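You operate a simulated robot arm through the tools that you are given. There is no shell and no other tool.

Carry out the task below with a simulated robot arm. There is one attempt and no reset: what you move stays moved.

## Task
The bridge meter is dead: tighten the brass knob, zero the meter, then balance the orange spool.
Fine: the black knob on the key block zeroes the meter; brass knob and black knob before the brown peg goes to ON; probe left where the meter showed 0; brown peg back at REST; no orange flag; white rocker, spool and grey pegs left alone. All other pegs, plugs, probes, cells, spools, bulbs and markers stay put.
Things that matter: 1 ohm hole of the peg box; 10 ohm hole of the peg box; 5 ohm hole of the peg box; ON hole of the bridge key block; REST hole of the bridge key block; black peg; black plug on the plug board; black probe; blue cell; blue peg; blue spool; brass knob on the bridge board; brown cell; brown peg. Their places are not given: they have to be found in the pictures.

Only the result counts: the job must be done as asked and must still hold three seconds after the hand-in. Knocking over, shifting, dropping, spilling or breaking anything else fails it.

## Robot
A 7-joint arm with a two-finger parallel gripper, fixed in place. Base frame: the origin is at the foot of the arm, x ahead of it, y to its left, z up. Units: mm, degrees, N and s.
Its first joint turns from -132.0 to 132.0 degrees. Payload 3.91 kg.
The TCP is the grasp point between the finger pads, 30 mm short of the fingertips. In the tool frame z runs along the fingers and y along their closing line. Largest opening 110 mm; finger width 20, thickness 10; the body of the gripper, 48 by 112 mm, starts 55 mm behind the TCP.
Orientation is that of the tool frame in the base frame, as a unit quaternion [w, x, y, z]. With the fingers straight down and closing along the base's y, the tool's x points along the base's -x, its y along +y and its z along -z.

## Interface
- The arm moves only by the tool drive_tool. Its argument "rows" is a list of rows, each an object (a shift or turn left out is 0, a gripper value left out holds the last) with "delta_pos": the shift along the base's x, y, z in units of 40 mm (1.0 is 40 mm), a list of three; "rot": the turn, a rotation vector about the base's x, y, z in units of 6 degrees (1.0 is 6 degrees), a list of three; "claw": the finger opening in mm, from 0 to 110. In form: [{"delta_pos": [x, y, z], "rot": [rx, ry, rz], "claw": claw}, ...]. A call has 1 to 20 rows; each row shifts and turns the commanded pose from where the row before left it. A call with a number of a shift or a turn outside -1 to 1 is refused whole. Rows are played at 5 a second. More than 50 mm and 8.6 degrees between two rows, or a gripper value outside its range, and nothing of the call is played. A pose out of reach is approached as far as the arm can. The call stops where the force on the tool passes 60 N (or 10 N more than at its start, if that is more) or the arm is blocked; 0.2 s more then pass. Each finger travels about 108 mm/s and halts on what it meets, pressing with about 33 N; the grip force reading is that of the motor and also rises with nothing between the fingers. The clock runs only during rows and for 0.2 s after the last one: add rows that do not move to give the fingers time. It gives the time, the measured TCP pose, the force on the tool (base axes), the opening and the grip force at its end, in the units of the frame above (readings bear some noise), with the torque about the TCP (base axes, N m) and any sound that the robot's microphone picked up.
- Cameras (640 x 400 px; columns grow to the right, rows downward): "scene" is fixed at [400.3, 650.7, 1552.7]; the picture's right is [-0.84, -0.55, 0.00], its down [-0.39, 0.60, -0.70] and it looks along [0.38, -0.58, -0.72] (base axes); focal length 349 px, centre (320, 200). "wrist" rides on the gripper at [72, 17, -103] in the tool frame; the picture's right is [-0.23, 0.97, 0.00], its down [-0.76, -0.18, -0.62] and it looks along [-0.61, -0.14, 0.78] (tool axes); focal length 222 px, centre (320, 200).
- capture(camera): a new picture of that camera. No time passes.
- point_at(camera, pixels): for up to 12 pixels [column, row] of the newest picture of that camera ("zoom" is the newest enlarged one), the place [x, y, z] in the base frame of the surface seen there, good to about 2 mm. No time passes.
- close_up(camera, box): a new picture of the part [left, top, right, bottom] of that camera's present view, enlarged. No time passes.
- hand_in(): hands the job in; it is judged then, once.

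Unless the task says otherwise, let go and move clear before handing in.

The tools are called by a JSON object that holds its "fn" and its "kwargs". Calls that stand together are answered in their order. drive_tool: Moves the arm, as the interface text tells. Its arguments: {"type":"object","properties":{"rows":{"type":"array"}},"required":["rows"]} The other tools are called the same way: capture (camera) takes a picture; point_at (camera, pixels) gives the place of the surface under pixels of a picture; close_up (camera, box) takes an enlarged picture of a part of a camera's view; hand_in () hands the job in.

At the start:

```text
time: 0.0
position: [551.5, 41.1, 1131.0]
ee_rot: [0.0, 0.001, 1.0, 0.0]
ft_force: [0.3, -0.9, 0.9]
wrist_torque: [-0.02, 0.0, 0.01]
gripper_width: 110.1
grasp_force: 0.0
```

scene: 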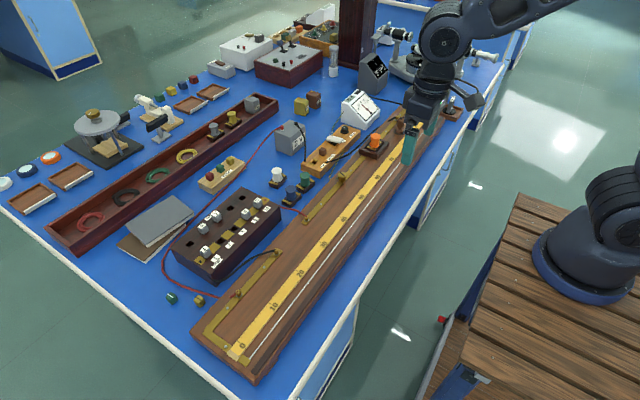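
wrist: 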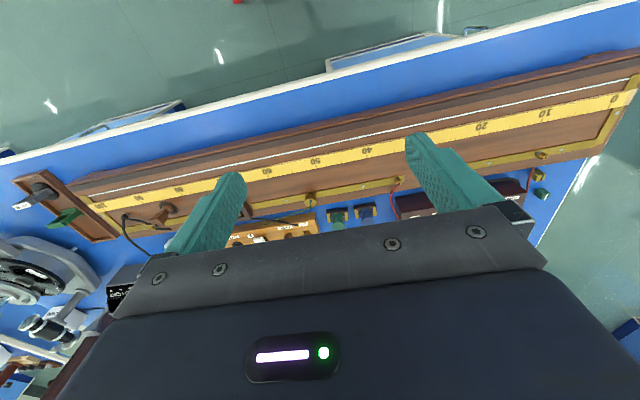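

The scene picture shows a slide-wire bridge board along the table's near edge (about (230,340) to (420,130)), with a key block near (335,150) and a meter near (360,108). I'll take enlarged views of these parts first.

{"fn": "close_up", "kwargs": {"camera": "scene", "box": [290, 70, 450, 170]}}

{"fn": "close_up", "kwargs": {"camera": "scene", "box": [160, 150, 320, 250]}}

{"fn": "close_up", "kwargs": {"camera": "scene", "box": [180, 230, 340, 390]}}

{"fn": "close_up", "kwargs": {"camera": "scene", "box": [380, 60, 500, 140]}}

```text
4.00 times, centred on (370, 120) of scene
```

zoom: 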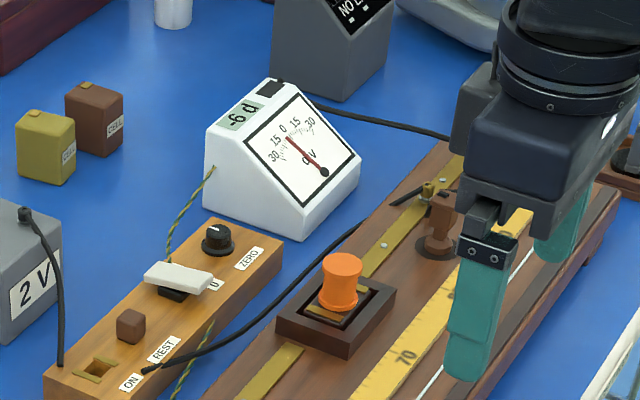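

```text
4.00 times, centred on (240, 200) of scene
```

zoom: 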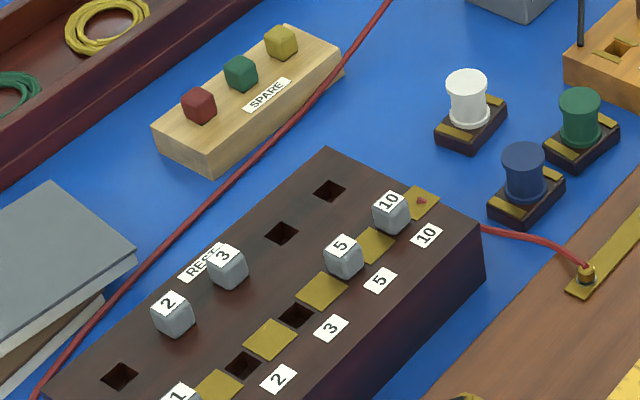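

```text
2.50 times, centred on (260, 310) of scene
```

zoom: 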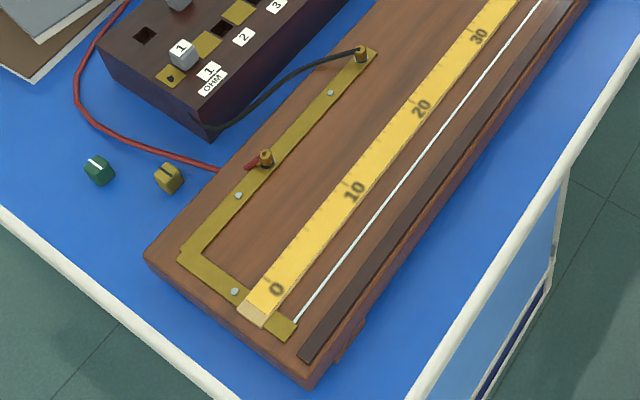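

```text
5.00 times, centred on (440, 100) of scene
```

zoom: 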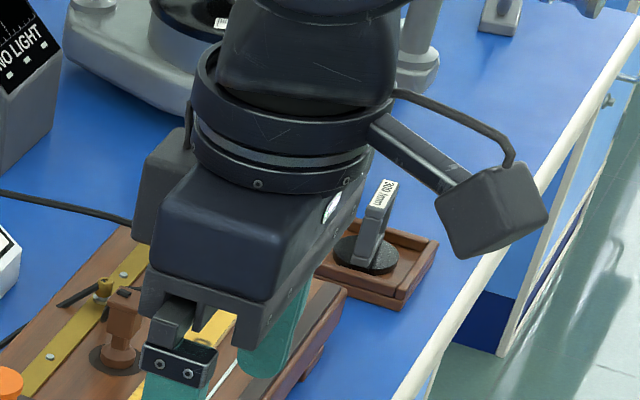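

The zoom shows the meter at "-6 d", the key block with the brown peg at REST, the white rocker and the black ZERO knob, and brass terminals on the board. I'll measure the places of these parts and take more zooms.

{"fn": "close_up", "kwargs": {"camera": "scene", "box": [300, 110, 380, 180]}}

{"fn": "point_at", "kwargs": {"camera": "scene", "pixels": [[238, 345], [285, 264], [286, 293], [272, 253], [345, 176], [307, 218], [420, 150], [400, 127], [372, 138], [430, 165], [290, 370], [200, 120]]}}

{"fn": "close_up", "kwargs": {"camera": "wrist", "box": [0, 140, 260, 300]}}

{"fn": "close_up", "kwargs": {"camera": "wrist", "box": [240, 60, 640, 260]}}

```text
5.71 times, centred on (340, 145) of scene
```

zoom: 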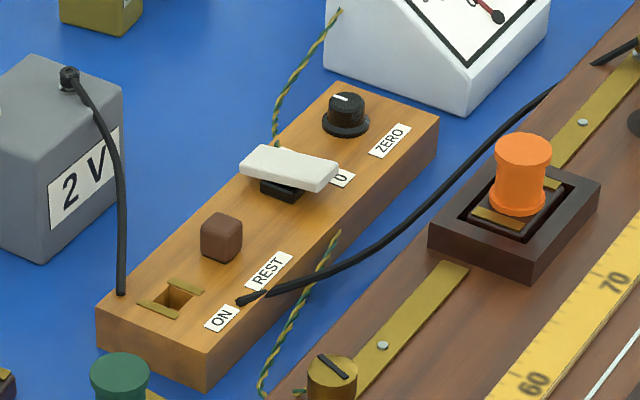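

```text
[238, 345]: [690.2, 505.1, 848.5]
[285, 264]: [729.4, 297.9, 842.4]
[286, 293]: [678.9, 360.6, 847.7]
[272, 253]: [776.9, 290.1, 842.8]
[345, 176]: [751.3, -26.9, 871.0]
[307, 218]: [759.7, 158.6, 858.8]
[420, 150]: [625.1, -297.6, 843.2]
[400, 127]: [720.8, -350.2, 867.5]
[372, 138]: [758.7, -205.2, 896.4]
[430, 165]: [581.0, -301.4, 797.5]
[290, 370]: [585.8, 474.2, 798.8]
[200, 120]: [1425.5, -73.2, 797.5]
```

```text
2.46 times, centred on (130, 220) of wrist
```

zoom: 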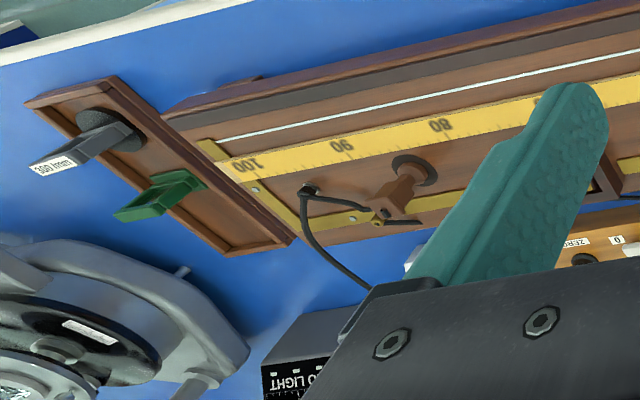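

```text
1.60 times, centred on (440, 160) of wrist
```

zoom: 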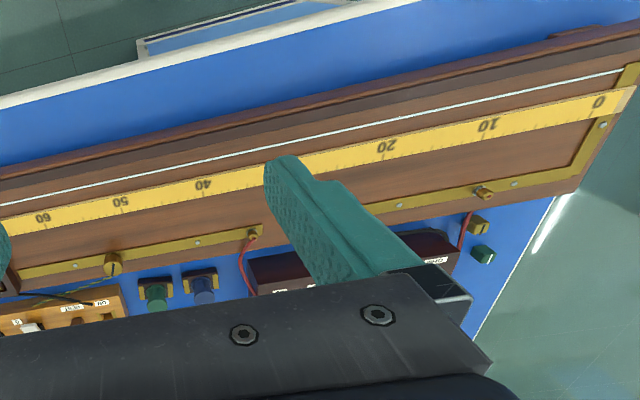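

The large brass knob with the slot mark is at scene zoom (332,375), near (751,-27,871), where the meter's twisted wire ends. I'll swing the arm toward -y at height so I can see the far end of the board and look for the black probe.

{"fn": "drive_tool", "kwargs": {"rows": [{"delta_pos": [-0.3, -0.9, 0]}, {"delta_pos": [-0.3, -0.9, 0]}, {"delta_pos": [-0.3, -0.9, 0]}, {"delta_pos": [0, -0.9, 0]}, {"delta_pos": [0, -0.9, 0]}, {"delta_pos": [0, -0.9, 0]}, {"delta_pos": [0, 0, 0]}]}}

{"fn": "capture", "kwargs": {"camera": "wrist"}}

{"fn": "capture", "kwargs": {"camera": "scene"}}

```text
time: 1.6
position: [515.2, -176.8, 1131.3]
ee_rot: [0.0, -0.001, 1.0, 0.0]
ft_force: [-0.4, 0.3, -0.2]
wrist_torque: [-0.01, -0.01, 0.02]
gripper_width: 109.9
grasp_force: 0.0
```

```text
taken
```

wrist: 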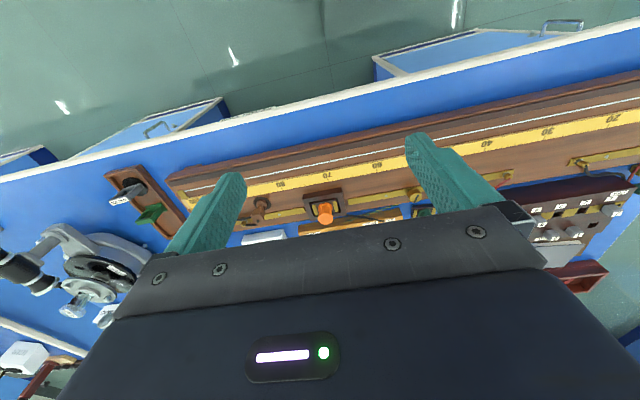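

```text
taken
```

scene: 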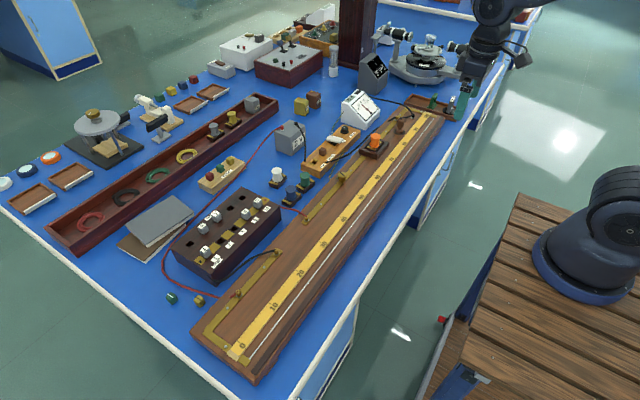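

The board is now clear in the scene picture. I'll zoom in on its far end (380-460, 85-145), the meter, and the whole back of the table.

{"fn": "close_up", "kwargs": {"camera": "scene", "box": [376, 90, 456, 140]}}

{"fn": "close_up", "kwargs": {"camera": "scene", "box": [336, 84, 400, 124]}}

{"fn": "close_up", "kwargs": {"camera": "scene", "box": [200, 0, 360, 100]}}

{"fn": "close_up", "kwargs": {"camera": "scene", "box": [0, 80, 240, 240]}}

{"fn": "close_up", "kwargs": {"camera": "wrist", "box": [90, 150, 330, 300]}}

```text
8.00 times, centred on (416, 115) of scene
```

zoom: 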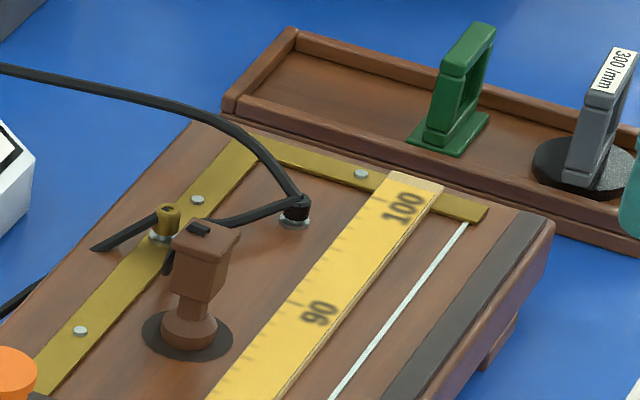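

```text
10.00 times, centred on (368, 104) of scene
```

zoom: 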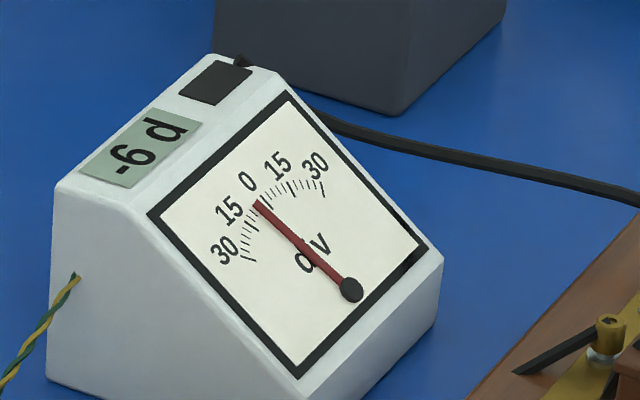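

```text
4.00 times, centred on (280, 50) of scene
```

zoom: 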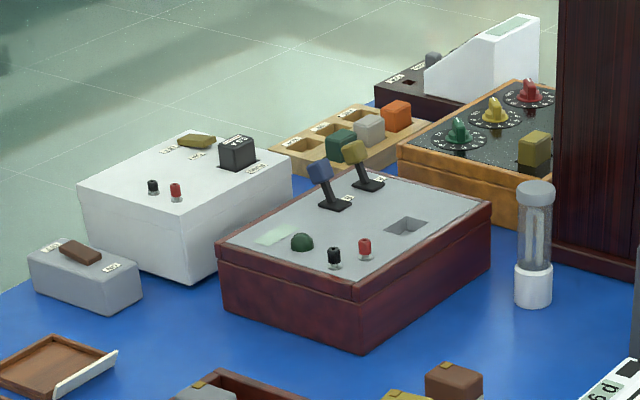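

```text
2.50 times, centred on (120, 160) of scene
```

zoom: 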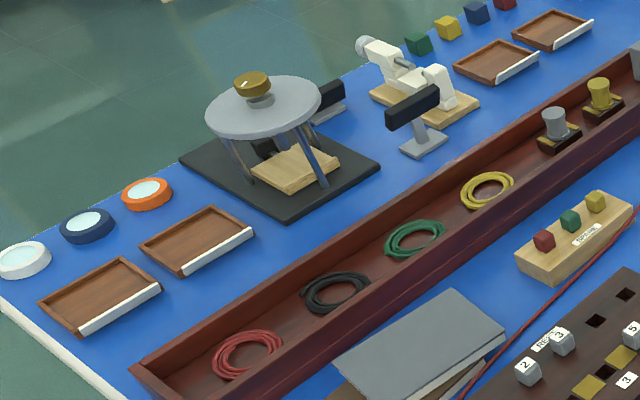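

```text
2.67 times, centred on (210, 225) of wrist
```

zoom: 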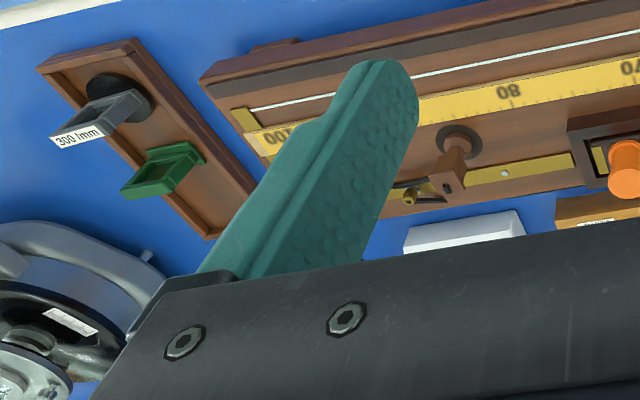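

On the far end there is a brown stand near zoom (190,290) with black parts at the top, wired to a post at (295,205). I'll measure these points and then bring the wrist camera closer.

{"fn": "point_at", "kwargs": {"camera": "scene", "pixels": [[401.5, 120], [400.5, 118.5], [399.8, 130.5], [412.9, 115.8], [396.8, 117], [388, 121], [417, 127], [434, 118.5], [346, 131], [338, 139], [330, 136], [322, 149]]}}

{"fn": "point_at", "kwargs": {"camera": "scene", "pixels": [[340, 175], [342, 181], [323, 145], [343, 128], [350, 133], [355, 140], [316, 145], [372, 146], [376, 155], [352, 112], [340, 186], [328, 157]]}}

```text
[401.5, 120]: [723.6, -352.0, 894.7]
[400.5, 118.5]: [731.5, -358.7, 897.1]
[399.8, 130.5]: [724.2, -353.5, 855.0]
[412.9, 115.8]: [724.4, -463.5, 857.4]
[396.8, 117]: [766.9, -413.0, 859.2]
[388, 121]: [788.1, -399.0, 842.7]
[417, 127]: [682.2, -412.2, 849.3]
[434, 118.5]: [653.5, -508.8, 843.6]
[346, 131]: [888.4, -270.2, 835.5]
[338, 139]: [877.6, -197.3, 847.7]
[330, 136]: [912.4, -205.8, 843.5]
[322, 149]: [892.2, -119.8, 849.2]
```

```text
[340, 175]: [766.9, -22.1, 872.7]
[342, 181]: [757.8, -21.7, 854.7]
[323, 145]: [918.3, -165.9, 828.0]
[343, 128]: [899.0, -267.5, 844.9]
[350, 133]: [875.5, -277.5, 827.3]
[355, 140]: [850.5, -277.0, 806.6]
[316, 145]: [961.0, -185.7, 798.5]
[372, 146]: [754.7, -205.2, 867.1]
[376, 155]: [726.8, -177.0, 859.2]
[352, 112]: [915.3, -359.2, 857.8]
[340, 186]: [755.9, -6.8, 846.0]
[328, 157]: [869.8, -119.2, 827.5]
```

The stand top is at about (725,-352,896). I'll bring the wrist camera closer to it, keeping the fingertips well above.

{"fn": "drive_tool", "kwargs": {"rows": [{"delta_pos": [0.3, -0.9, -0.4]}, {"delta_pos": [0.3, -0.9, -0.5]}, {"delta_pos": [0.3, -0.9, -0.8]}, {"delta_pos": [0.4, -0.5, -0.8]}, {"delta_pos": [0.4, -0.4, -0.8]}, {"delta_pos": [0.3, 0, 0]}, {"delta_pos": [0, 0, 0]}]}}

{"fn": "capture", "kwargs": {"camera": "wrist"}}

```text
time: 3.2
position: [594.1, -320.9, 999.4]
ee_rot: [0.0, 0.0, 1.0, 0.0]
ft_force: [-0.1, 0.1, 0.2]
wrist_torque: [-0.02, 0.02, -0.05]
gripper_width: 110.1
grasp_force: 0.0
```

```text
taken
```

wrist: 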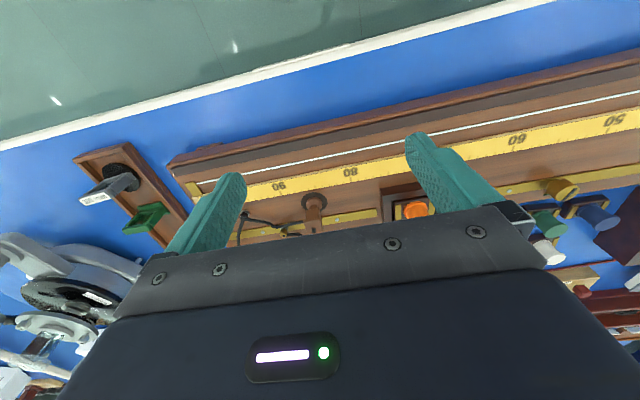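

The stand is visible at wrist (313,205) between the fingers. I'll zoom on it.

{"fn": "close_up", "kwargs": {"camera": "wrist", "box": [230, 165, 390, 265]}}

{"fn": "close_up", "kwargs": {"camera": "wrist", "box": [480, 130, 640, 230]}}

```text
4.00 times, centred on (310, 215) of wrist
```

zoom: 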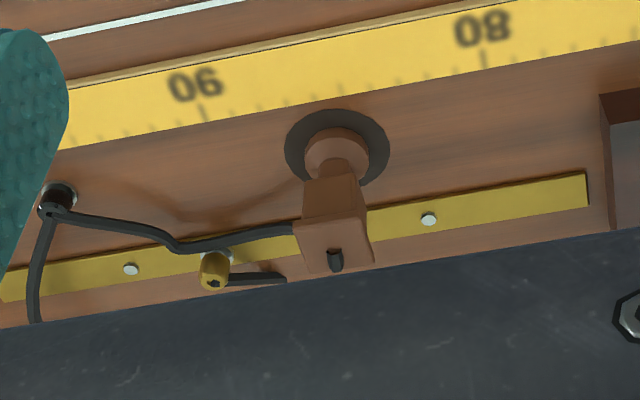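

```text
4.00 times, centred on (560, 180) of wrist
```

zoom: 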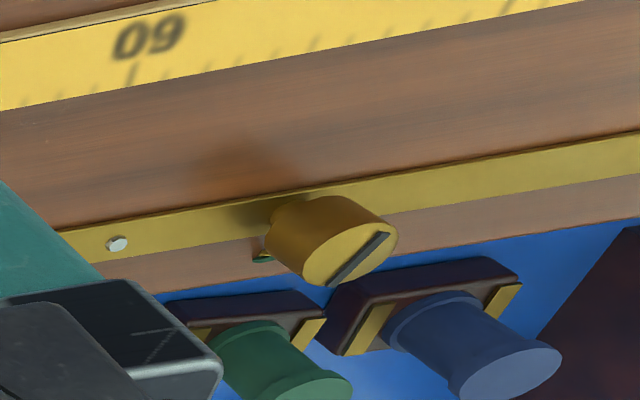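

The brown jockey on the black pad, wired to the post, is the bridge's probe, and the brass knob with a slot mark is at wrist zoom (330,240). I'll zoom in on the brass knob, the meter, and the wire strip to measure them accurately.

{"fn": "close_up", "kwargs": {"camera": "scene", "box": [272, 158, 368, 218]}}

{"fn": "point_at", "kwargs": {"camera": "zoom", "pixels": [[462, 105], [440, 108], [484, 112], [462, 125], [465, 140], [510, 150], [215, 145], [130, 195], [225, 175], [140, 230], [410, 145], [520, 165]]}}

```text
6.67 times, centred on (320, 188) of scene
```

zoom: 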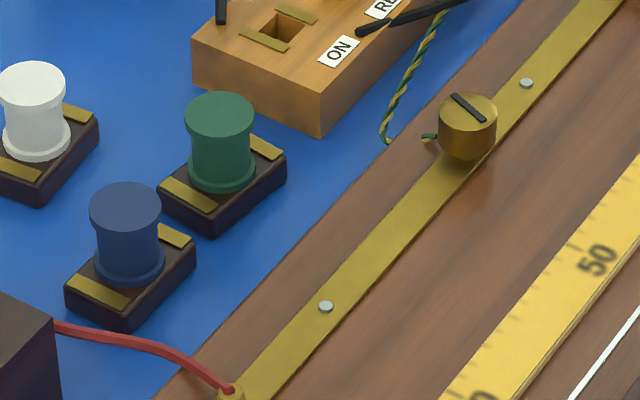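

```text
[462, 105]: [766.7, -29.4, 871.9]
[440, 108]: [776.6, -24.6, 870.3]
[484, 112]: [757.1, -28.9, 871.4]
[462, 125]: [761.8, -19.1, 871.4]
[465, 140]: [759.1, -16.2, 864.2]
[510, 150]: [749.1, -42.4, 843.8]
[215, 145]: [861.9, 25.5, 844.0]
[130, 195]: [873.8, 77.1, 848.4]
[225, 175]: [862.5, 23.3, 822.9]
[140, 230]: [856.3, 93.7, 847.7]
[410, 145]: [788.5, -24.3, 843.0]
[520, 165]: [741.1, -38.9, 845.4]
```

The brass knob is about 24 mm across, centred near (764,-28) with its top at z≈871.5. I'll move above it with the fingertips at z≈930, clear of everything.

{"fn": "drive_tool", "kwargs": {"rows": [{"delta_pos": [0.53, 0.915, 0]}, {"delta_pos": [0.53, 0.915, 0]}, {"delta_pos": [0.53, 0.915, 0]}, {"delta_pos": [0.53, 0.915, 0]}, {"delta_pos": [0.53, 0.915, -0.2]}, {"delta_pos": [0.53, 0.915, -0.3]}, {"delta_pos": [0.53, 0.915, -0.3]}, {"delta_pos": [0.53, 0.92, -0.2]}, {"delta_pos": [0, 0, 0]}, {"delta_pos": [0, 0, 0]}]}}

{"fn": "capture", "kwargs": {"camera": "wrist"}}

{"fn": "close_up", "kwargs": {"camera": "wrist", "box": [220, 100, 420, 225]}}

```text
time: 5.4
position: [763.1, -29.1, 959.4]
ee_rot: [0.0, 0.001, 1.0, 0.0]
ft_force: [-0.5, 0.5, -0.1]
wrist_torque: [-0.01, -0.04, 0.02]
gripper_width: 109.9
grasp_force: 0.0
```

```text
taken
```

wrist: 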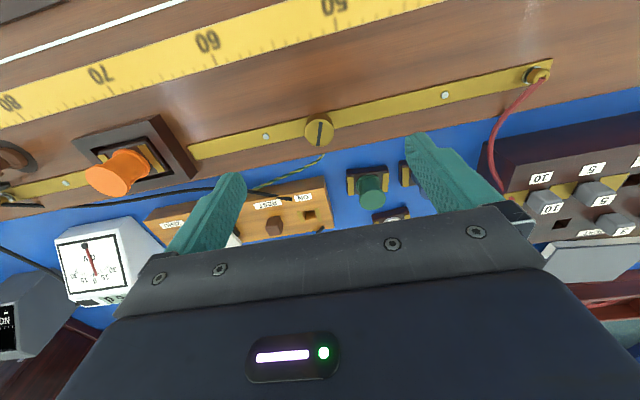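

```text
3.20 times, centred on (320, 162) of wrist
```

zoom: 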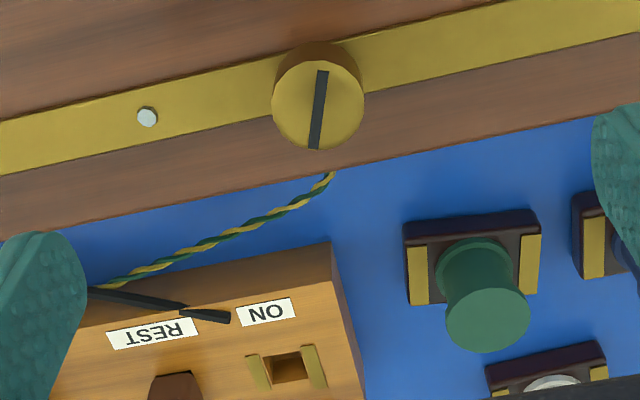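

The knob is between the fingers at wrist zoom (318,108). I'll read its exact top centre and edges.

{"fn": "point_at", "kwargs": {"camera": "zoom", "pixels": [[318, 109], [276, 109], [361, 105], [318, 146], [322, 74], [147, 117], [287, 369], [170, 385], [484, 318], [330, 250], [358, 190], [540, 20]]}}

{"fn": "close_up", "kwargs": {"camera": "wrist", "box": [40, 190, 170, 310]}}

```text
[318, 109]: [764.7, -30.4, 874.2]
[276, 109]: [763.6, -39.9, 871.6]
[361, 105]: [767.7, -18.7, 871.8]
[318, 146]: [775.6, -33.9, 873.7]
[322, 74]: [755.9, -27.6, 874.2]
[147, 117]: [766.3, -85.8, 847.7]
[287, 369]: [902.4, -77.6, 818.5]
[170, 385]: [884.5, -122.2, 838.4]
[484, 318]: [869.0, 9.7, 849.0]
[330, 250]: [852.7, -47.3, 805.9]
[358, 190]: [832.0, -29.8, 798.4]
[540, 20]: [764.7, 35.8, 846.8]
```

```text
3.33 times, centred on (105, 250) of wrist
```

zoom: 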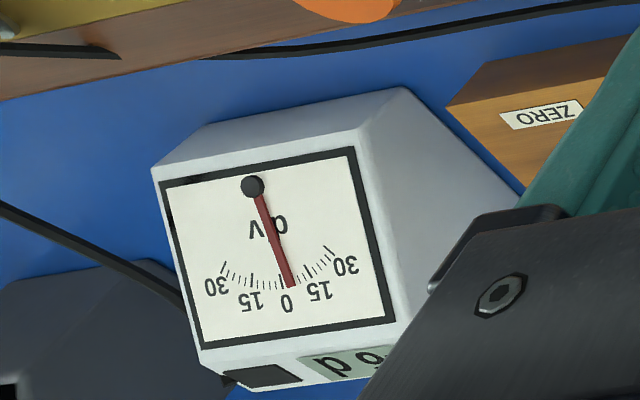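

The knob's top centre is at about (765.5,-30) with z≈872. I'll centre over it, narrow the fingers to 50 mm, go down to TCP z≈887 and close.

{"fn": "drive_tool", "kwargs": {"rows": [{"delta_pos": [0.06, -0.02, 0], "claw": 50}, {"delta_pos": [0, 0, -0.6]}, {"delta_pos": [0, 0, -0.6]}, {"delta_pos": [0, 0, -0.6]}, {"delta_pos": [0, 0, 0]}, {"claw": 20}, {"claw": 0}, {}, {}]}}

{"fn": "close_up", "kwargs": {"camera": "wrist", "box": [220, 100, 420, 225]}}

```text
time: 7.4
position: [766.5, -30.2, 886.5]
ee_rot: [0.0, 0.001, 1.0, 0.0]
ft_force: [3.4, -19.2, -3.1]
wrist_torque: [-0.11, -0.25, 0.02]
gripper_width: 25.4
grasp_force: 45.4
```

```text
3.20 times, centred on (320, 162) of wrist
```

zoom: 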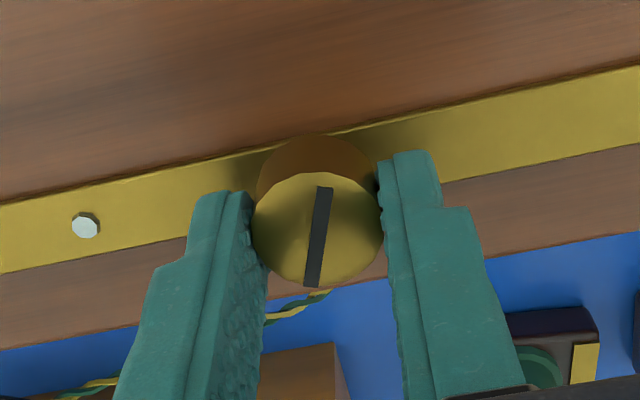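

The knob is gripped at 25.4 mm wide, but there is a 19 N side force toward -y, so the grip is off centre. I'll shift about 1.2 mm toward -y to relieve it.

{"fn": "drive_tool", "kwargs": {"rows": [{"delta_pos": [0, -0.03, 0]}, {}]}}

```text
time: 8.0
position: [766.5, -30.8, 887.5]
ee_rot: [-0.001, 0.0, 1.0, 0.0]
ft_force: [-0.3, -15.2, -9.7]
wrist_torque: [-0.82, -0.66, 0.0]
gripper_width: 25.5
grasp_force: 45.1
```

The side force dropped only slightly to 15 N. I'll shift a little more toward -y and check again.

{"fn": "drive_tool", "kwargs": {"rows": [{"delta_pos": [0, -0.03, 0]}, {}, {}]}}

```text
time: 8.8
position: [766.3, -30.2, 888.0]
ee_rot: [-0.001, 0.001, 1.0, 0.0]
ft_force: [-5.7, -0.6, -18.6]
wrist_torque: [-0.45, -0.06, -0.02]
gripper_width: 25.6
grasp_force: 45.0
```

The side force is now near zero. I'll start turning clockwise (negative z) by 18° and watch the torque.

{"fn": "drive_tool", "kwargs": {"rows": [{"rot": [0, 0, -0.5]}, {"rot": [0, 0, -0.8]}, {"rot": [0, 0, -0.8]}, {"rot": [0, 0, -0.9]}, {}]}}

{"fn": "close_up", "kwargs": {"camera": "wrist", "box": [220, 100, 420, 225]}}

{"fn": "close_up", "kwargs": {"camera": "scene", "box": [312, 158, 376, 198]}}

```text
time: 10.0
position: [767.2, -30.8, 886.4]
ee_rot: [-0.001, 0.157, 0.988, -0.001]
ft_force: [-16.4, -4.4, -34.9]
wrist_torque: [0.41, 0.32, -0.02]
gripper_width: 25.9
grasp_force: 44.5
```

```text
3.20 times, centred on (320, 162) of wrist
```

zoom: 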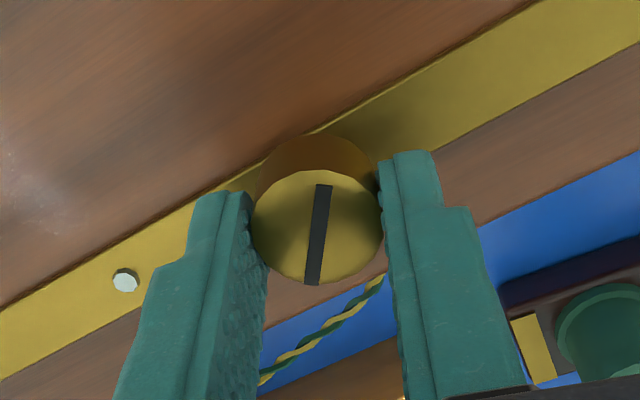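

```text
10.00 times, centred on (344, 178) of scene
```

zoom: 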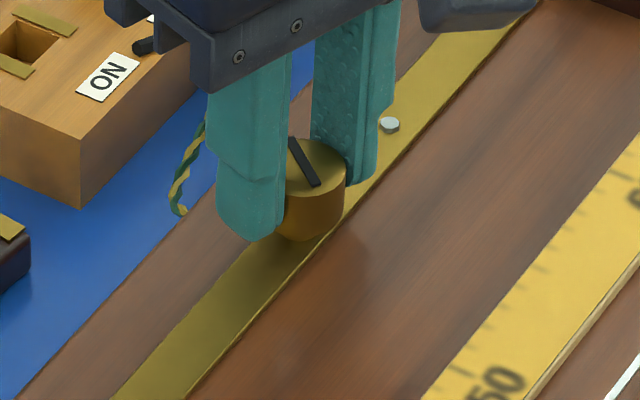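

The knob turns with the fingers (the slot stays aligned in wrist zoom), but the downward pull on the tool has grown to 35 N. I'll lower by about 1 mm to relieve it before turning further.

{"fn": "drive_tool", "kwargs": {"rows": [{"delta_pos": [-0.01, 0, -0.025]}, {}]}}

```text
time: 10.6
position: [767.1, -31.7, 887.7]
ee_rot: [0.0, 0.157, 0.988, 0.0]
ft_force: [-22.0, -9.7, -6.9]
wrist_torque: [-0.27, 1.5, 0.04]
gripper_width: 25.5
grasp_force: 44.7
```

The z pull eased to 7 N, and 22 N toward -x remains, so I'll shift about 1.2 mm to -x and 0.4 mm to -y.

{"fn": "drive_tool", "kwargs": {"rows": [{"delta_pos": [-0.03, -0.01, -0.005]}, {}]}}

```text
time: 11.2
position: [767.1, -30.1, 886.6]
ee_rot: [0.002, 0.157, 0.988, 0.0]
ft_force: [-0.5, -8.0, 2.0]
wrist_torque: [-0.51, 0.33, 0.02]
gripper_width: 25.4
grasp_force: 45.0
```

The forces are relieved. I'll continue turning clockwise another 24°, lowering slightly as the screw goes in.

{"fn": "drive_tool", "kwargs": {"rows": [{"rot": [0, 0, -0.8]}, {"rot": [0, 0, -0.8]}, {"rot": [0, 0, -0.8]}, {"rot": [0, 0, -0.8]}, {"rot": [0, 0, -0.8]}, {}]}}

```text
time: 12.6
position: [767.5, -31.8, 888.2]
ee_rot: [0.0, 0.359, 0.933, 0.0]
ft_force: [5.9, -21.9, 15.5]
wrist_torque: [-0.89, 0.07, 0.05]
gripper_width: 25.6
grasp_force: 44.8
```

Turned 42° so far with a torque of only 0.05 N·m, so there is no stop yet. I'll relieve the side force and turn another 24°.

{"fn": "drive_tool", "kwargs": {"rows": [{"delta_pos": [0, -0.025, 0.01]}, {"rot": [0, 0, -0.8]}, {"rot": [0, 0, -0.8]}, {"rot": [0, 0, -0.8]}, {"rot": [0, 0, -0.8]}, {"rot": [0, 0, -0.8]}, {}]}}

{"fn": "close_up", "kwargs": {"camera": "wrist", "box": [220, 100, 420, 225]}}

```text
time: 14.2
position: [765.1, -31.6, 885.9]
ee_rot: [-0.001, 0.545, 0.838, 0.0]
ft_force: [-5.2, -17.1, 4.2]
wrist_torque: [-0.58, -0.33, 0.04]
gripper_width: 25.6
grasp_force: 45.0
```

```text
3.20 times, centred on (320, 162) of wrist
```

zoom: 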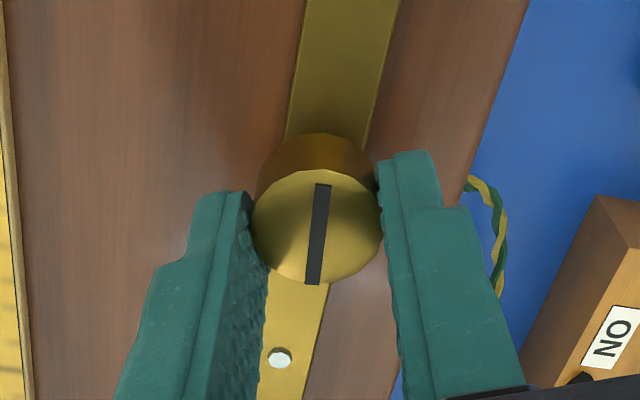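

At 66° the slot lines up nearly with the brass strip and still shows no stop torque. I'll keep going and watch for a torque rise or a sound.

{"fn": "drive_tool", "kwargs": {"rows": [{"delta_pos": [0, -0.02, 0]}, {"rot": [0, 0, -0.8]}, {"rot": [0, 0, -0.8]}, {"rot": [0, 0, -0.8]}, {"rot": [0, 0, -0.8]}, {"rot": [0, 0, -0.8]}, {}]}}

{"fn": "close_up", "kwargs": {"camera": "wrist", "box": [220, 100, 420, 225]}}

```text
time: 15.8
position: [764.3, -31.9, 887.5]
ee_rot: [0.0, 0.708, 0.706, 0.0]
ft_force: [-25.0, 0.3, 10.7]
wrist_torque: [0.41, 0.38, 0.01]
gripper_width: 25.5
grasp_force: 45.0
```

```text
3.20 times, centred on (320, 162) of wrist
```

zoom: 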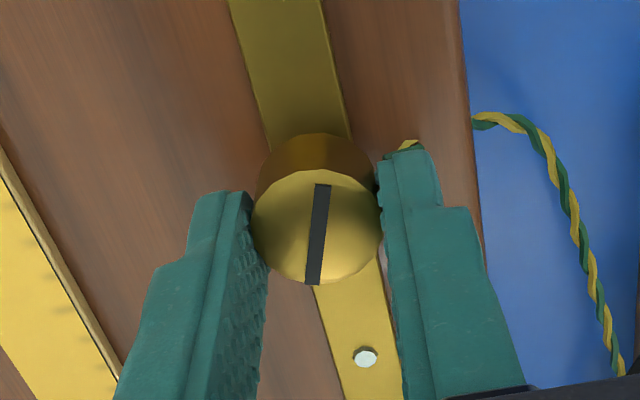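

At 90° the knob still turns freely with no stop. I'll relieve the -x force and continue another 30°.

{"fn": "drive_tool", "kwargs": {"rows": [{"delta_pos": [-0.03, 0, 0.01]}, {"rot": [0, 0, -0.8]}, {"rot": [0, 0, -0.8]}, {"rot": [0, 0, -0.8]}, {"rot": [0, 0, -0.8]}, {"rot": [0, 0, -0.8]}, {"rot": [0, 0, -0.8]}, {}]}}

{"fn": "close_up", "kwargs": {"camera": "wrist", "box": [220, 100, 420, 225]}}

```text
time: 17.6
position: [764.2, -32.1, 887.6]
ee_rot: [0.0, 0.86, 0.51, -0.002]
ft_force: [-33.3, 9.6, -24.9]
wrist_torque: [-0.2, 0.55, 0.05]
gripper_width: 25.3
grasp_force: 45.6
```

```text
3.20 times, centred on (320, 162) of wrist
```

zoom: 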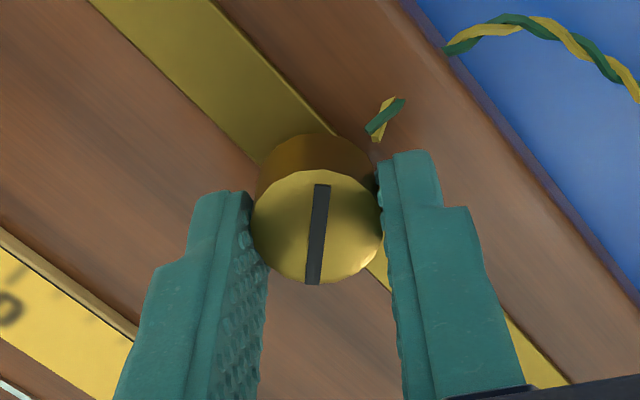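

At 119° it is still turning freely. I'll relieve forces and continue another 24°.

{"fn": "drive_tool", "kwargs": {"rows": [{"delta_pos": [-0.035, 0.005, -0.02]}, {"rot": [0, 0, -0.8]}, {"rot": [0, 0, -0.8]}, {"rot": [0, 0, -0.8]}, {"rot": [0, 0, -0.8]}, {"rot": [0, 0, -0.8]}, {}]}}

{"fn": "close_up", "kwargs": {"camera": "wrist", "box": [220, 100, 420, 225]}}

```text
time: 19.2
position: [763.3, -32.0, 887.5]
ee_rot: [0.0, 0.948, 0.319, 0.0]
ft_force: [-29.4, 18.9, 20.5]
wrist_torque: [0.57, 1.34, 0.05]
gripper_width: 25.5
grasp_force: 45.6
```

```text
3.20 times, centred on (320, 162) of wrist
```

zoom: 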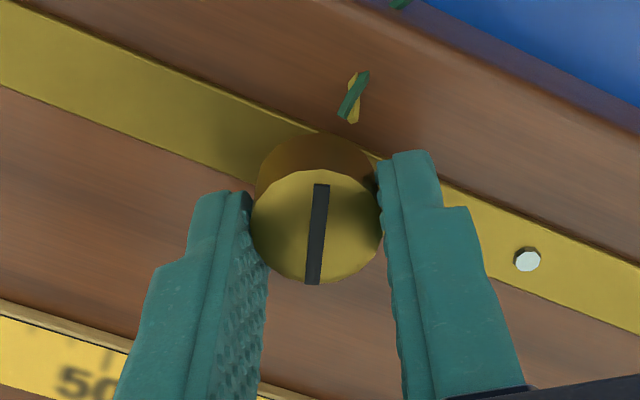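

At 143° it still turns freely. I'll relieve forces and go on to about 167°.

{"fn": "drive_tool", "kwargs": {"rows": [{"delta_pos": [-0.03, 0.02, 0.015]}, {"rot": [0, 0, -0.8]}, {"rot": [0, 0, -0.8]}, {"rot": [0, 0, -0.8]}, {"rot": [0, 0, -0.8]}, {"rot": [0, 0, -0.8]}, {}]}}

{"fn": "close_up", "kwargs": {"camera": "wrist", "box": [220, 100, 420, 225]}}

{"fn": "close_up", "kwargs": {"camera": "scene", "box": [312, 158, 376, 198]}}

```text
time: 20.8
position: [762.0, -31.0, 886.2]
ee_rot: [0.0, 0.993, 0.115, -0.001]
ft_force: [-12.0, 13.7, 1.8]
wrist_torque: [0.13, 0.96, 0.31]
gripper_width: 25.2
grasp_force: 44.6
```

```text
3.20 times, centred on (320, 162) of wrist
```

zoom: 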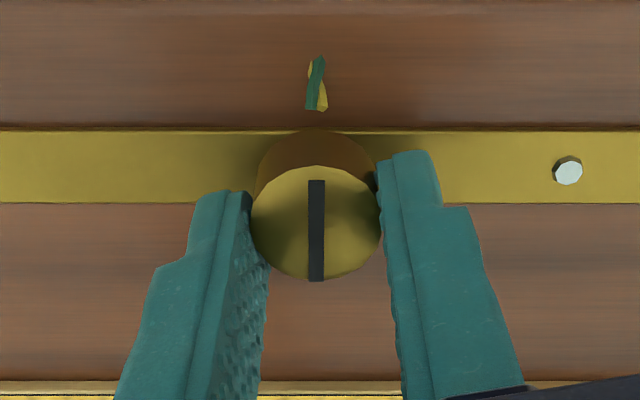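

```text
10.00 times, centred on (344, 178) of scene
```

zoom: 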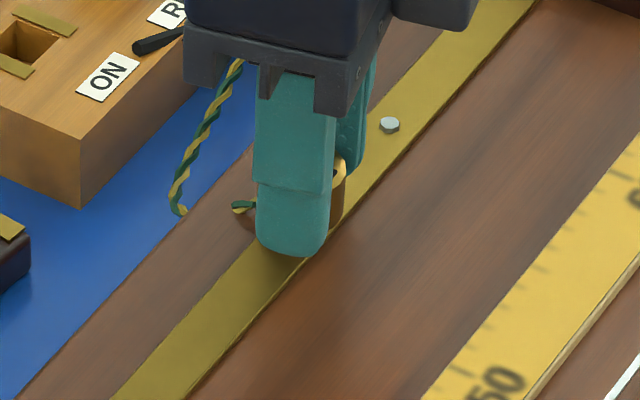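

The torque about z jumped to 0.31 N·m and the slot slipped a few degrees in the fingers, so the knob seems to have met its stop. I'll nudge 4° more to confirm.

{"fn": "drive_tool", "kwargs": {"rows": [{"rot": [0, 0, -0.4]}, {"rot": [0, 0, -0.3]}, {}]}}

{"fn": "close_up", "kwargs": {"camera": "wrist", "box": [220, 100, 420, 225]}}

```text
time: 21.6
position: [763.0, -31.3, 887.9]
ee_rot: [0.001, 0.997, 0.079, 0.0]
ft_force: [-9.2, 18.7, 3.0]
wrist_torque: [0.52, 0.18, 0.78]
gripper_width: 25.1
grasp_force: 45.0
```

```text
3.20 times, centred on (320, 162) of wrist
```

zoom: 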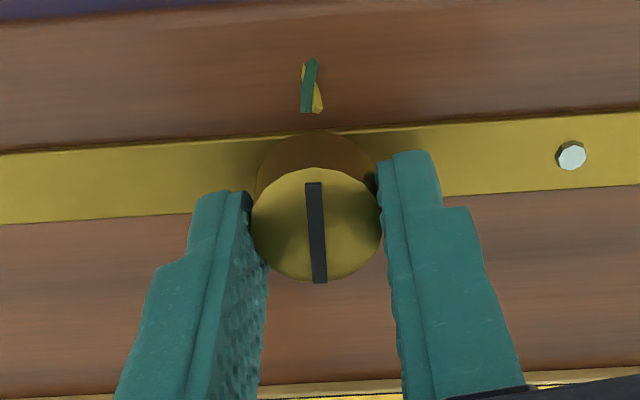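

Torque rose to 0.78 N·m with the fingers slipping on the knob, which confirms the stop, so the brass knob is tight. I'll open, lift straight up, and look at the knob, meter and key block.

{"fn": "drive_tool", "kwargs": {"rows": [{"rot": [0, 0, 0.5]}, {"claw": 50}, {}, {"delta_pos": [0, 0, 0.5]}, {"delta_pos": [0, 0, 0.8]}, {"delta_pos": [0, 0, 0.8], "claw": 60}, {}]}}

{"fn": "close_up", "kwargs": {"camera": "scene", "box": [300, 80, 400, 200]}}

{"fn": "capture", "kwargs": {"camera": "wrist"}}

```text
time: 23.2
position: [763.2, -32.0, 971.3]
ee_rot: [0.0, 0.995, 0.104, 0.0]
ft_force: [0.0, 0.4, 0.1]
wrist_torque: [-0.01, 0.0, 0.0]
gripper_width: 60.0
grasp_force: 0.2
```

```text
3.33 times, centred on (350, 140) of scene
```

zoom: 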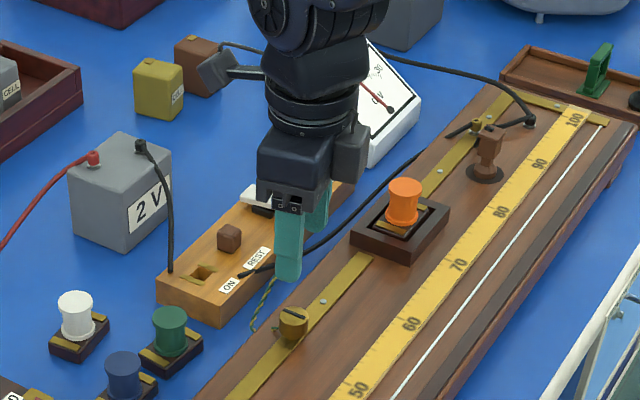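

```text
taken
```

wrist: 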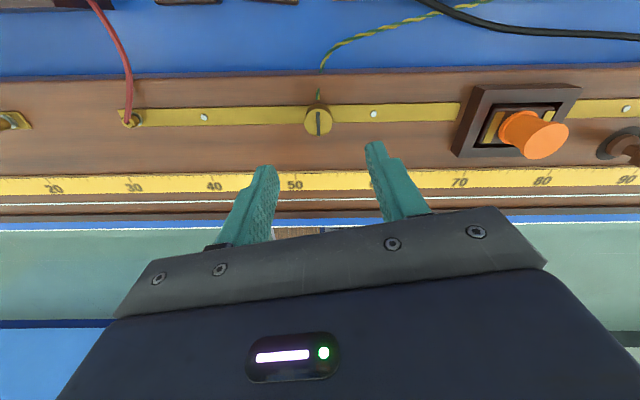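

The brass knob stayed put, and the meter is half hidden behind the arm in the scene view. I'll turn the wrist back toward yaw 0 while moving above the black ZERO knob near (899,-267), staying high.

{"fn": "drive_tool", "kwargs": {"rows": [{"delta_pos": [0, 0, 0.5], "rot": [0, 0, 1]}, {"delta_pos": [0, 0, 0], "rot": [0, 0, 1]}, {"delta_pos": [0.15, -0.3, 0], "rot": [0, 0, 1]}, {"delta_pos": [0.15, -0.3, 0], "rot": [0, 0, 1]}, {"delta_pos": [0.15, -0.3, 0], "rot": [0, 0, 1]}, {"delta_pos": [0.15, -0.3, 0], "rot": [0, 0, 1]}, {"delta_pos": [0.15, -0.3, 0], "rot": [0, 0, 1]}, {"delta_pos": [0.15, -0.3, 0], "rot": [0, 0, 1]}, {"delta_pos": [0.15, -0.3, 0], "rot": [0, 0, 1]}, {"delta_pos": [0.15, -0.3, 0], "rot": [0, 0, 1]}, {"delta_pos": [0.15, -0.3, 0], "rot": [0, 0, 1]}, {"delta_pos": [0.15, -0.3, 0], "rot": [0, 0, 1]}, {"delta_pos": [0.15, -0.3, 0], "rot": [0, 0, 1]}, {"delta_pos": [0.15, -0.3, 0], "rot": [0, 0, 1]}, {"delta_pos": [0.15, -0.3, 0], "rot": [0, 0, 1]}, {"delta_pos": [0.15, -0.3, 0], "rot": [0, 0, 1]}, {"delta_pos": [0.15, -0.3, 0], "rot": [0, 0, 1]}, {"delta_pos": [0.15, -0.3, 0], "rot": [0, 0, 1]}, {"delta_pos": [0.15, -0.3, 0], "rot": [0, 0, 1]}, {"delta_pos": [0.1, -0.3, 0], "rot": [0, 0, 1]}]}}

{"fn": "drive_tool", "kwargs": {"rows": [{"delta_pos": [0.05, -0.1, 0], "rot": [0, 0, 1]}, {"delta_pos": [0.05, -0.1, 0], "rot": [0, 0, 1]}, {"delta_pos": [0.05, -0.1, 0], "rot": [0, 0, 1]}, {"delta_pos": [0, -0.1, 0], "rot": [0, 0, 1]}, {"delta_pos": [0, 0, 0], "rot": [0, 0, 1]}, {"delta_pos": [0, 0, 0], "rot": [0, 0, 1]}, {"delta_pos": [0, 0, 0], "rot": [0, 0, 1]}, {"delta_pos": [0, 0, 0], "rot": [0, 0, 1]}, {}, {}]}}

{"fn": "capture", "kwargs": {"camera": "wrist"}}

{"fn": "capture", "kwargs": {"camera": "scene"}}

```text
time: 27.4
position: [869.3, -246.5, 991.5]
ee_rot: [0.0, 0.406, 0.914, 0.0]
ft_force: [0.0, -0.1, -0.1]
wrist_torque: [0.0, 0.02, -0.03]
gripper_width: 59.8
grasp_force: 0.0
```

```text
time: 29.6
position: [873.2, -262.8, 992.1]
ee_rot: [0.0, -0.001, 1.0, 0.0]
ft_force: [-0.2, 0.0, -0.3]
wrist_torque: [0.0, 0.01, 0.03]
gripper_width: 60.0
grasp_force: 0.2
```

```text
taken
```

wrist: 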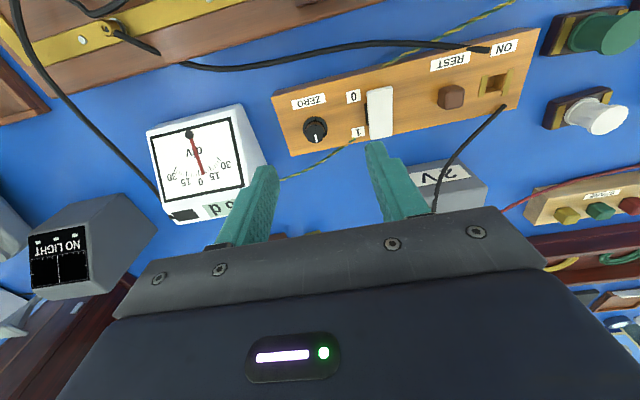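

```text
taken
```

scene: 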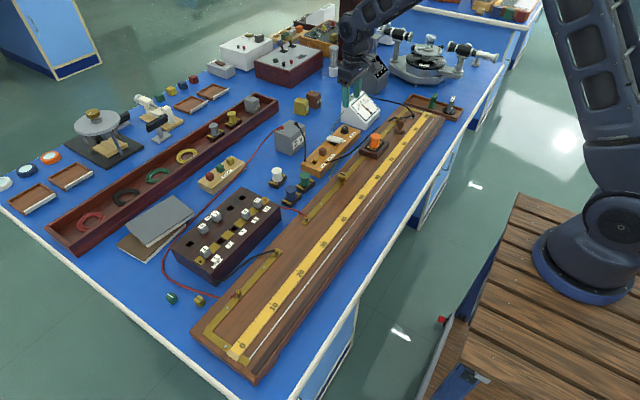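

The wrist picture shows the black ZERO knob at (315,128), the white rocker at (380,112) beside it, and the meter at (195,155). I'll zoom in and measure them.

{"fn": "close_up", "kwargs": {"camera": "wrist", "box": [260, 75, 420, 175]}}

{"fn": "point_at", "kwargs": {"camera": "zoom", "pixels": [[222, 212], [222, 185], [180, 210], [268, 210], [222, 250], [250, 212], [195, 212], [440, 150], [480, 60], [480, 235], [60, 90], [110, 315]]}}

{"fn": "close_up", "kwargs": {"camera": "wrist", "box": [130, 90, 290, 240]}}

{"fn": "point_at", "kwargs": {"camera": "wrist", "pixels": [[245, 105], [265, 165], [240, 190], [150, 130], [205, 210], [195, 130], [500, 82], [450, 96], [497, 84], [480, 85], [515, 80], [450, 110]]}}

```text
4.00 times, centred on (340, 125) of wrist
```

zoom: 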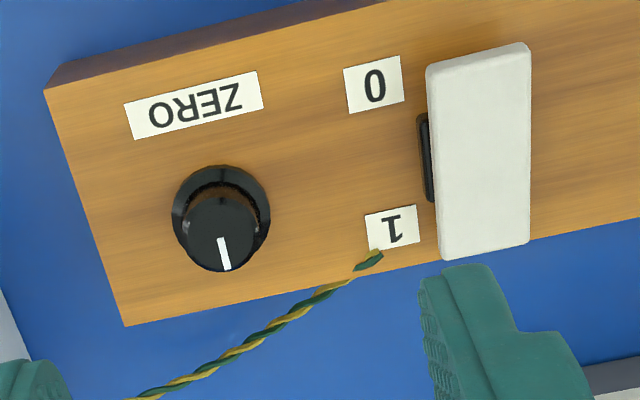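

```text
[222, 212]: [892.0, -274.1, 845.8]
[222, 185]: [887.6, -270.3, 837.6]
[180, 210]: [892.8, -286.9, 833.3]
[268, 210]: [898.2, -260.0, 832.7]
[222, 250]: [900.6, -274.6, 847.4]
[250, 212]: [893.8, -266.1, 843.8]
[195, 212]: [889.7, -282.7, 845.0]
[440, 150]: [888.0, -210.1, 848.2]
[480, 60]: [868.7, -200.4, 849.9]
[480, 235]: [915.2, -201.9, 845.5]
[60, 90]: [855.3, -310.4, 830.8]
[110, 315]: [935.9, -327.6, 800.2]
```

```text
2.67 times, centred on (210, 165) of wrist
```

zoom: 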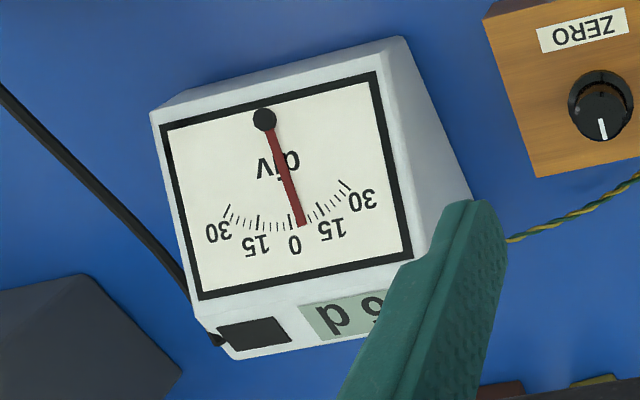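

```text
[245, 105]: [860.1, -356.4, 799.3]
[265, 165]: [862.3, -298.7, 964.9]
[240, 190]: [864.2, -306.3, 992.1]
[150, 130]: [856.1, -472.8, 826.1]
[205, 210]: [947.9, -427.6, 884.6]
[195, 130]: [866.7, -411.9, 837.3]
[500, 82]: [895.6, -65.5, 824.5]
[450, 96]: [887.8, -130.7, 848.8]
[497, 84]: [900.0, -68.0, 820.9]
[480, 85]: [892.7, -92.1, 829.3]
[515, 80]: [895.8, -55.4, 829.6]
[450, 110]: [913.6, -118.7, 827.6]
```

The ZERO knob's centre is about (896,-274) with its top at z≈847 and the block top at z≈830; the rocker edge is 60 mm away at y≈-213. I'll centre above the knob at TCP z≈900 first and check the view.

{"fn": "drive_tool", "kwargs": {"rows": [{"delta_pos": [0.57, -0.28, 0], "claw": 46}, {"delta_pos": [0, 0, -0.8]}, {"delta_pos": [0, 0, -0.8]}, {"delta_pos": [0, 0, -0.7]}, {}, {}]}}

{"fn": "capture", "kwargs": {"camera": "wrist"}}

{"fn": "close_up", "kwargs": {"camera": "wrist", "box": [240, 110, 400, 210]}}

{"fn": "close_up", "kwargs": {"camera": "scene", "box": [310, 80, 390, 150]}}

```text
time: 31.0
position: [898.4, -275.9, 899.7]
ee_rot: [0.0, 0.0, 1.0, 0.0]
ft_force: [-0.1, 0.0, -0.4]
wrist_torque: [0.0, 0.01, 0.0]
gripper_width: 46.0
grasp_force: 0.1
```

```text
taken
```

wrist: 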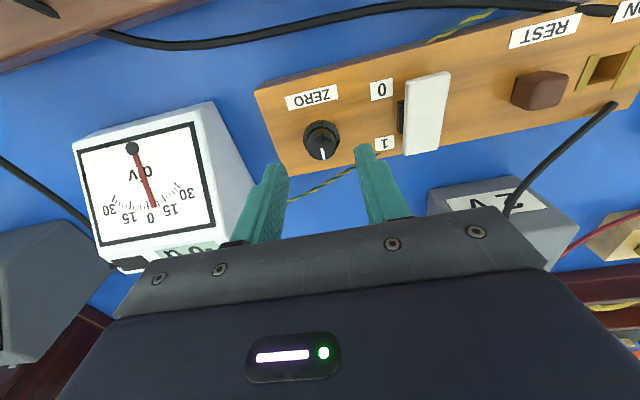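

```text
4.00 times, centred on (320, 160) of wrist
```

zoom: 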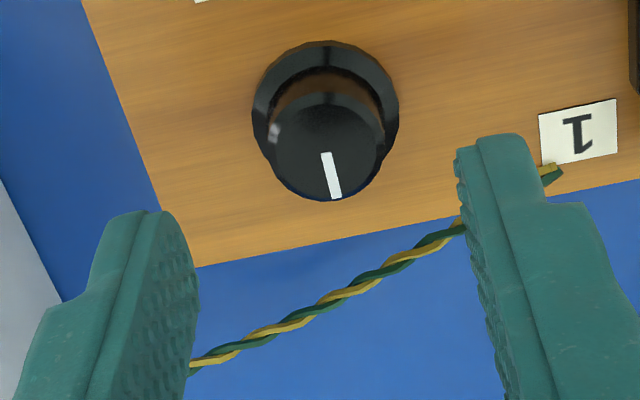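

```text
5.71 times, centred on (350, 115) of scene
```

zoom: 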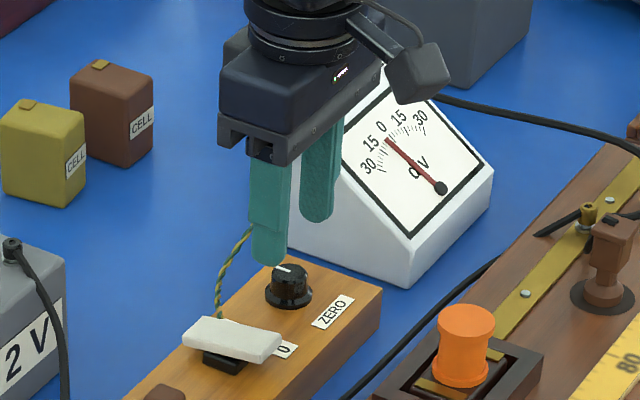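

The knob top is at wrist (322,147), between the fingers, with the pointer toward the bottom. I'll measure its centre once more.

{"fn": "point_at", "kwargs": {"camera": "wrist", "pixels": [[322, 146], [310, 146], [334, 145], [322, 136], [323, 157], [321, 131], [305, 137], [338, 136], [290, 165], [250, 180]]}}

```text
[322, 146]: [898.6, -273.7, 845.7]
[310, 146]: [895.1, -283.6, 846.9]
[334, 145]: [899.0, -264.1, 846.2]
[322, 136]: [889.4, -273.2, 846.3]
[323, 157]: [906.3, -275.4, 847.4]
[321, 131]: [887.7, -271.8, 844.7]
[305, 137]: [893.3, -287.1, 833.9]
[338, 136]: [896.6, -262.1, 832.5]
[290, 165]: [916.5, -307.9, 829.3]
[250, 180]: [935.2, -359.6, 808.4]
```

The knob's centre is about (898,-274), so I'll shift 1.6 mm in +y, descend to TCP z≈868 and close gently.

{"fn": "drive_tool", "kwargs": {"rows": [{"delta_pos": [0, 0.04, 0]}, {"delta_pos": [0, 0, -0.4]}, {"delta_pos": [0, 0, -0.39]}, {}, {"claw": 24}, {"claw": 0}, {}, {}]}}

{"fn": "capture", "kwargs": {"camera": "wrist"}}

```text
time: 32.8
position: [897.6, -275.5, 867.8]
ee_rot: [0.001, 0.001, 1.0, 0.0]
ft_force: [0.6, -24.5, -2.4]
wrist_torque: [-0.52, -0.22, -0.03]
gripper_width: 23.7
grasp_force: 44.9
```

```text
taken
```

wrist: 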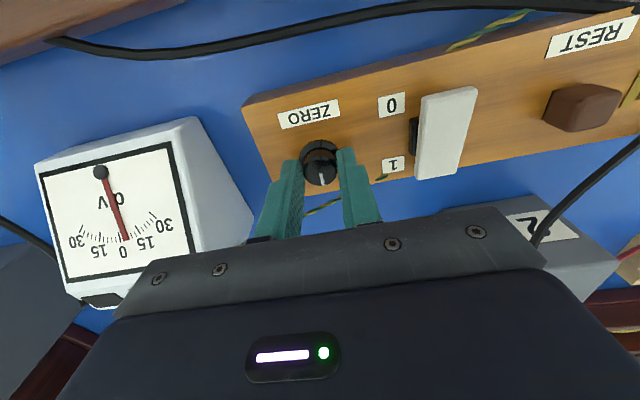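

The knob is gripped at 23.7 mm with a 24 N side force toward -y. I'll shift 1.8 mm to -y to relieve, then make a small test turn.

{"fn": "drive_tool", "kwargs": {"rows": [{"delta_pos": [0, -0.045, 0]}, {}, {}]}}

```text
time: 33.6
position: [896.2, -274.8, 867.4]
ee_rot: [0.0, 0.0, 1.0, -0.001]
ft_force: [-2.7, -14.0, -5.4]
wrist_torque: [-0.61, -0.03, -0.02]
gripper_width: 23.8
grasp_force: 45.0
```

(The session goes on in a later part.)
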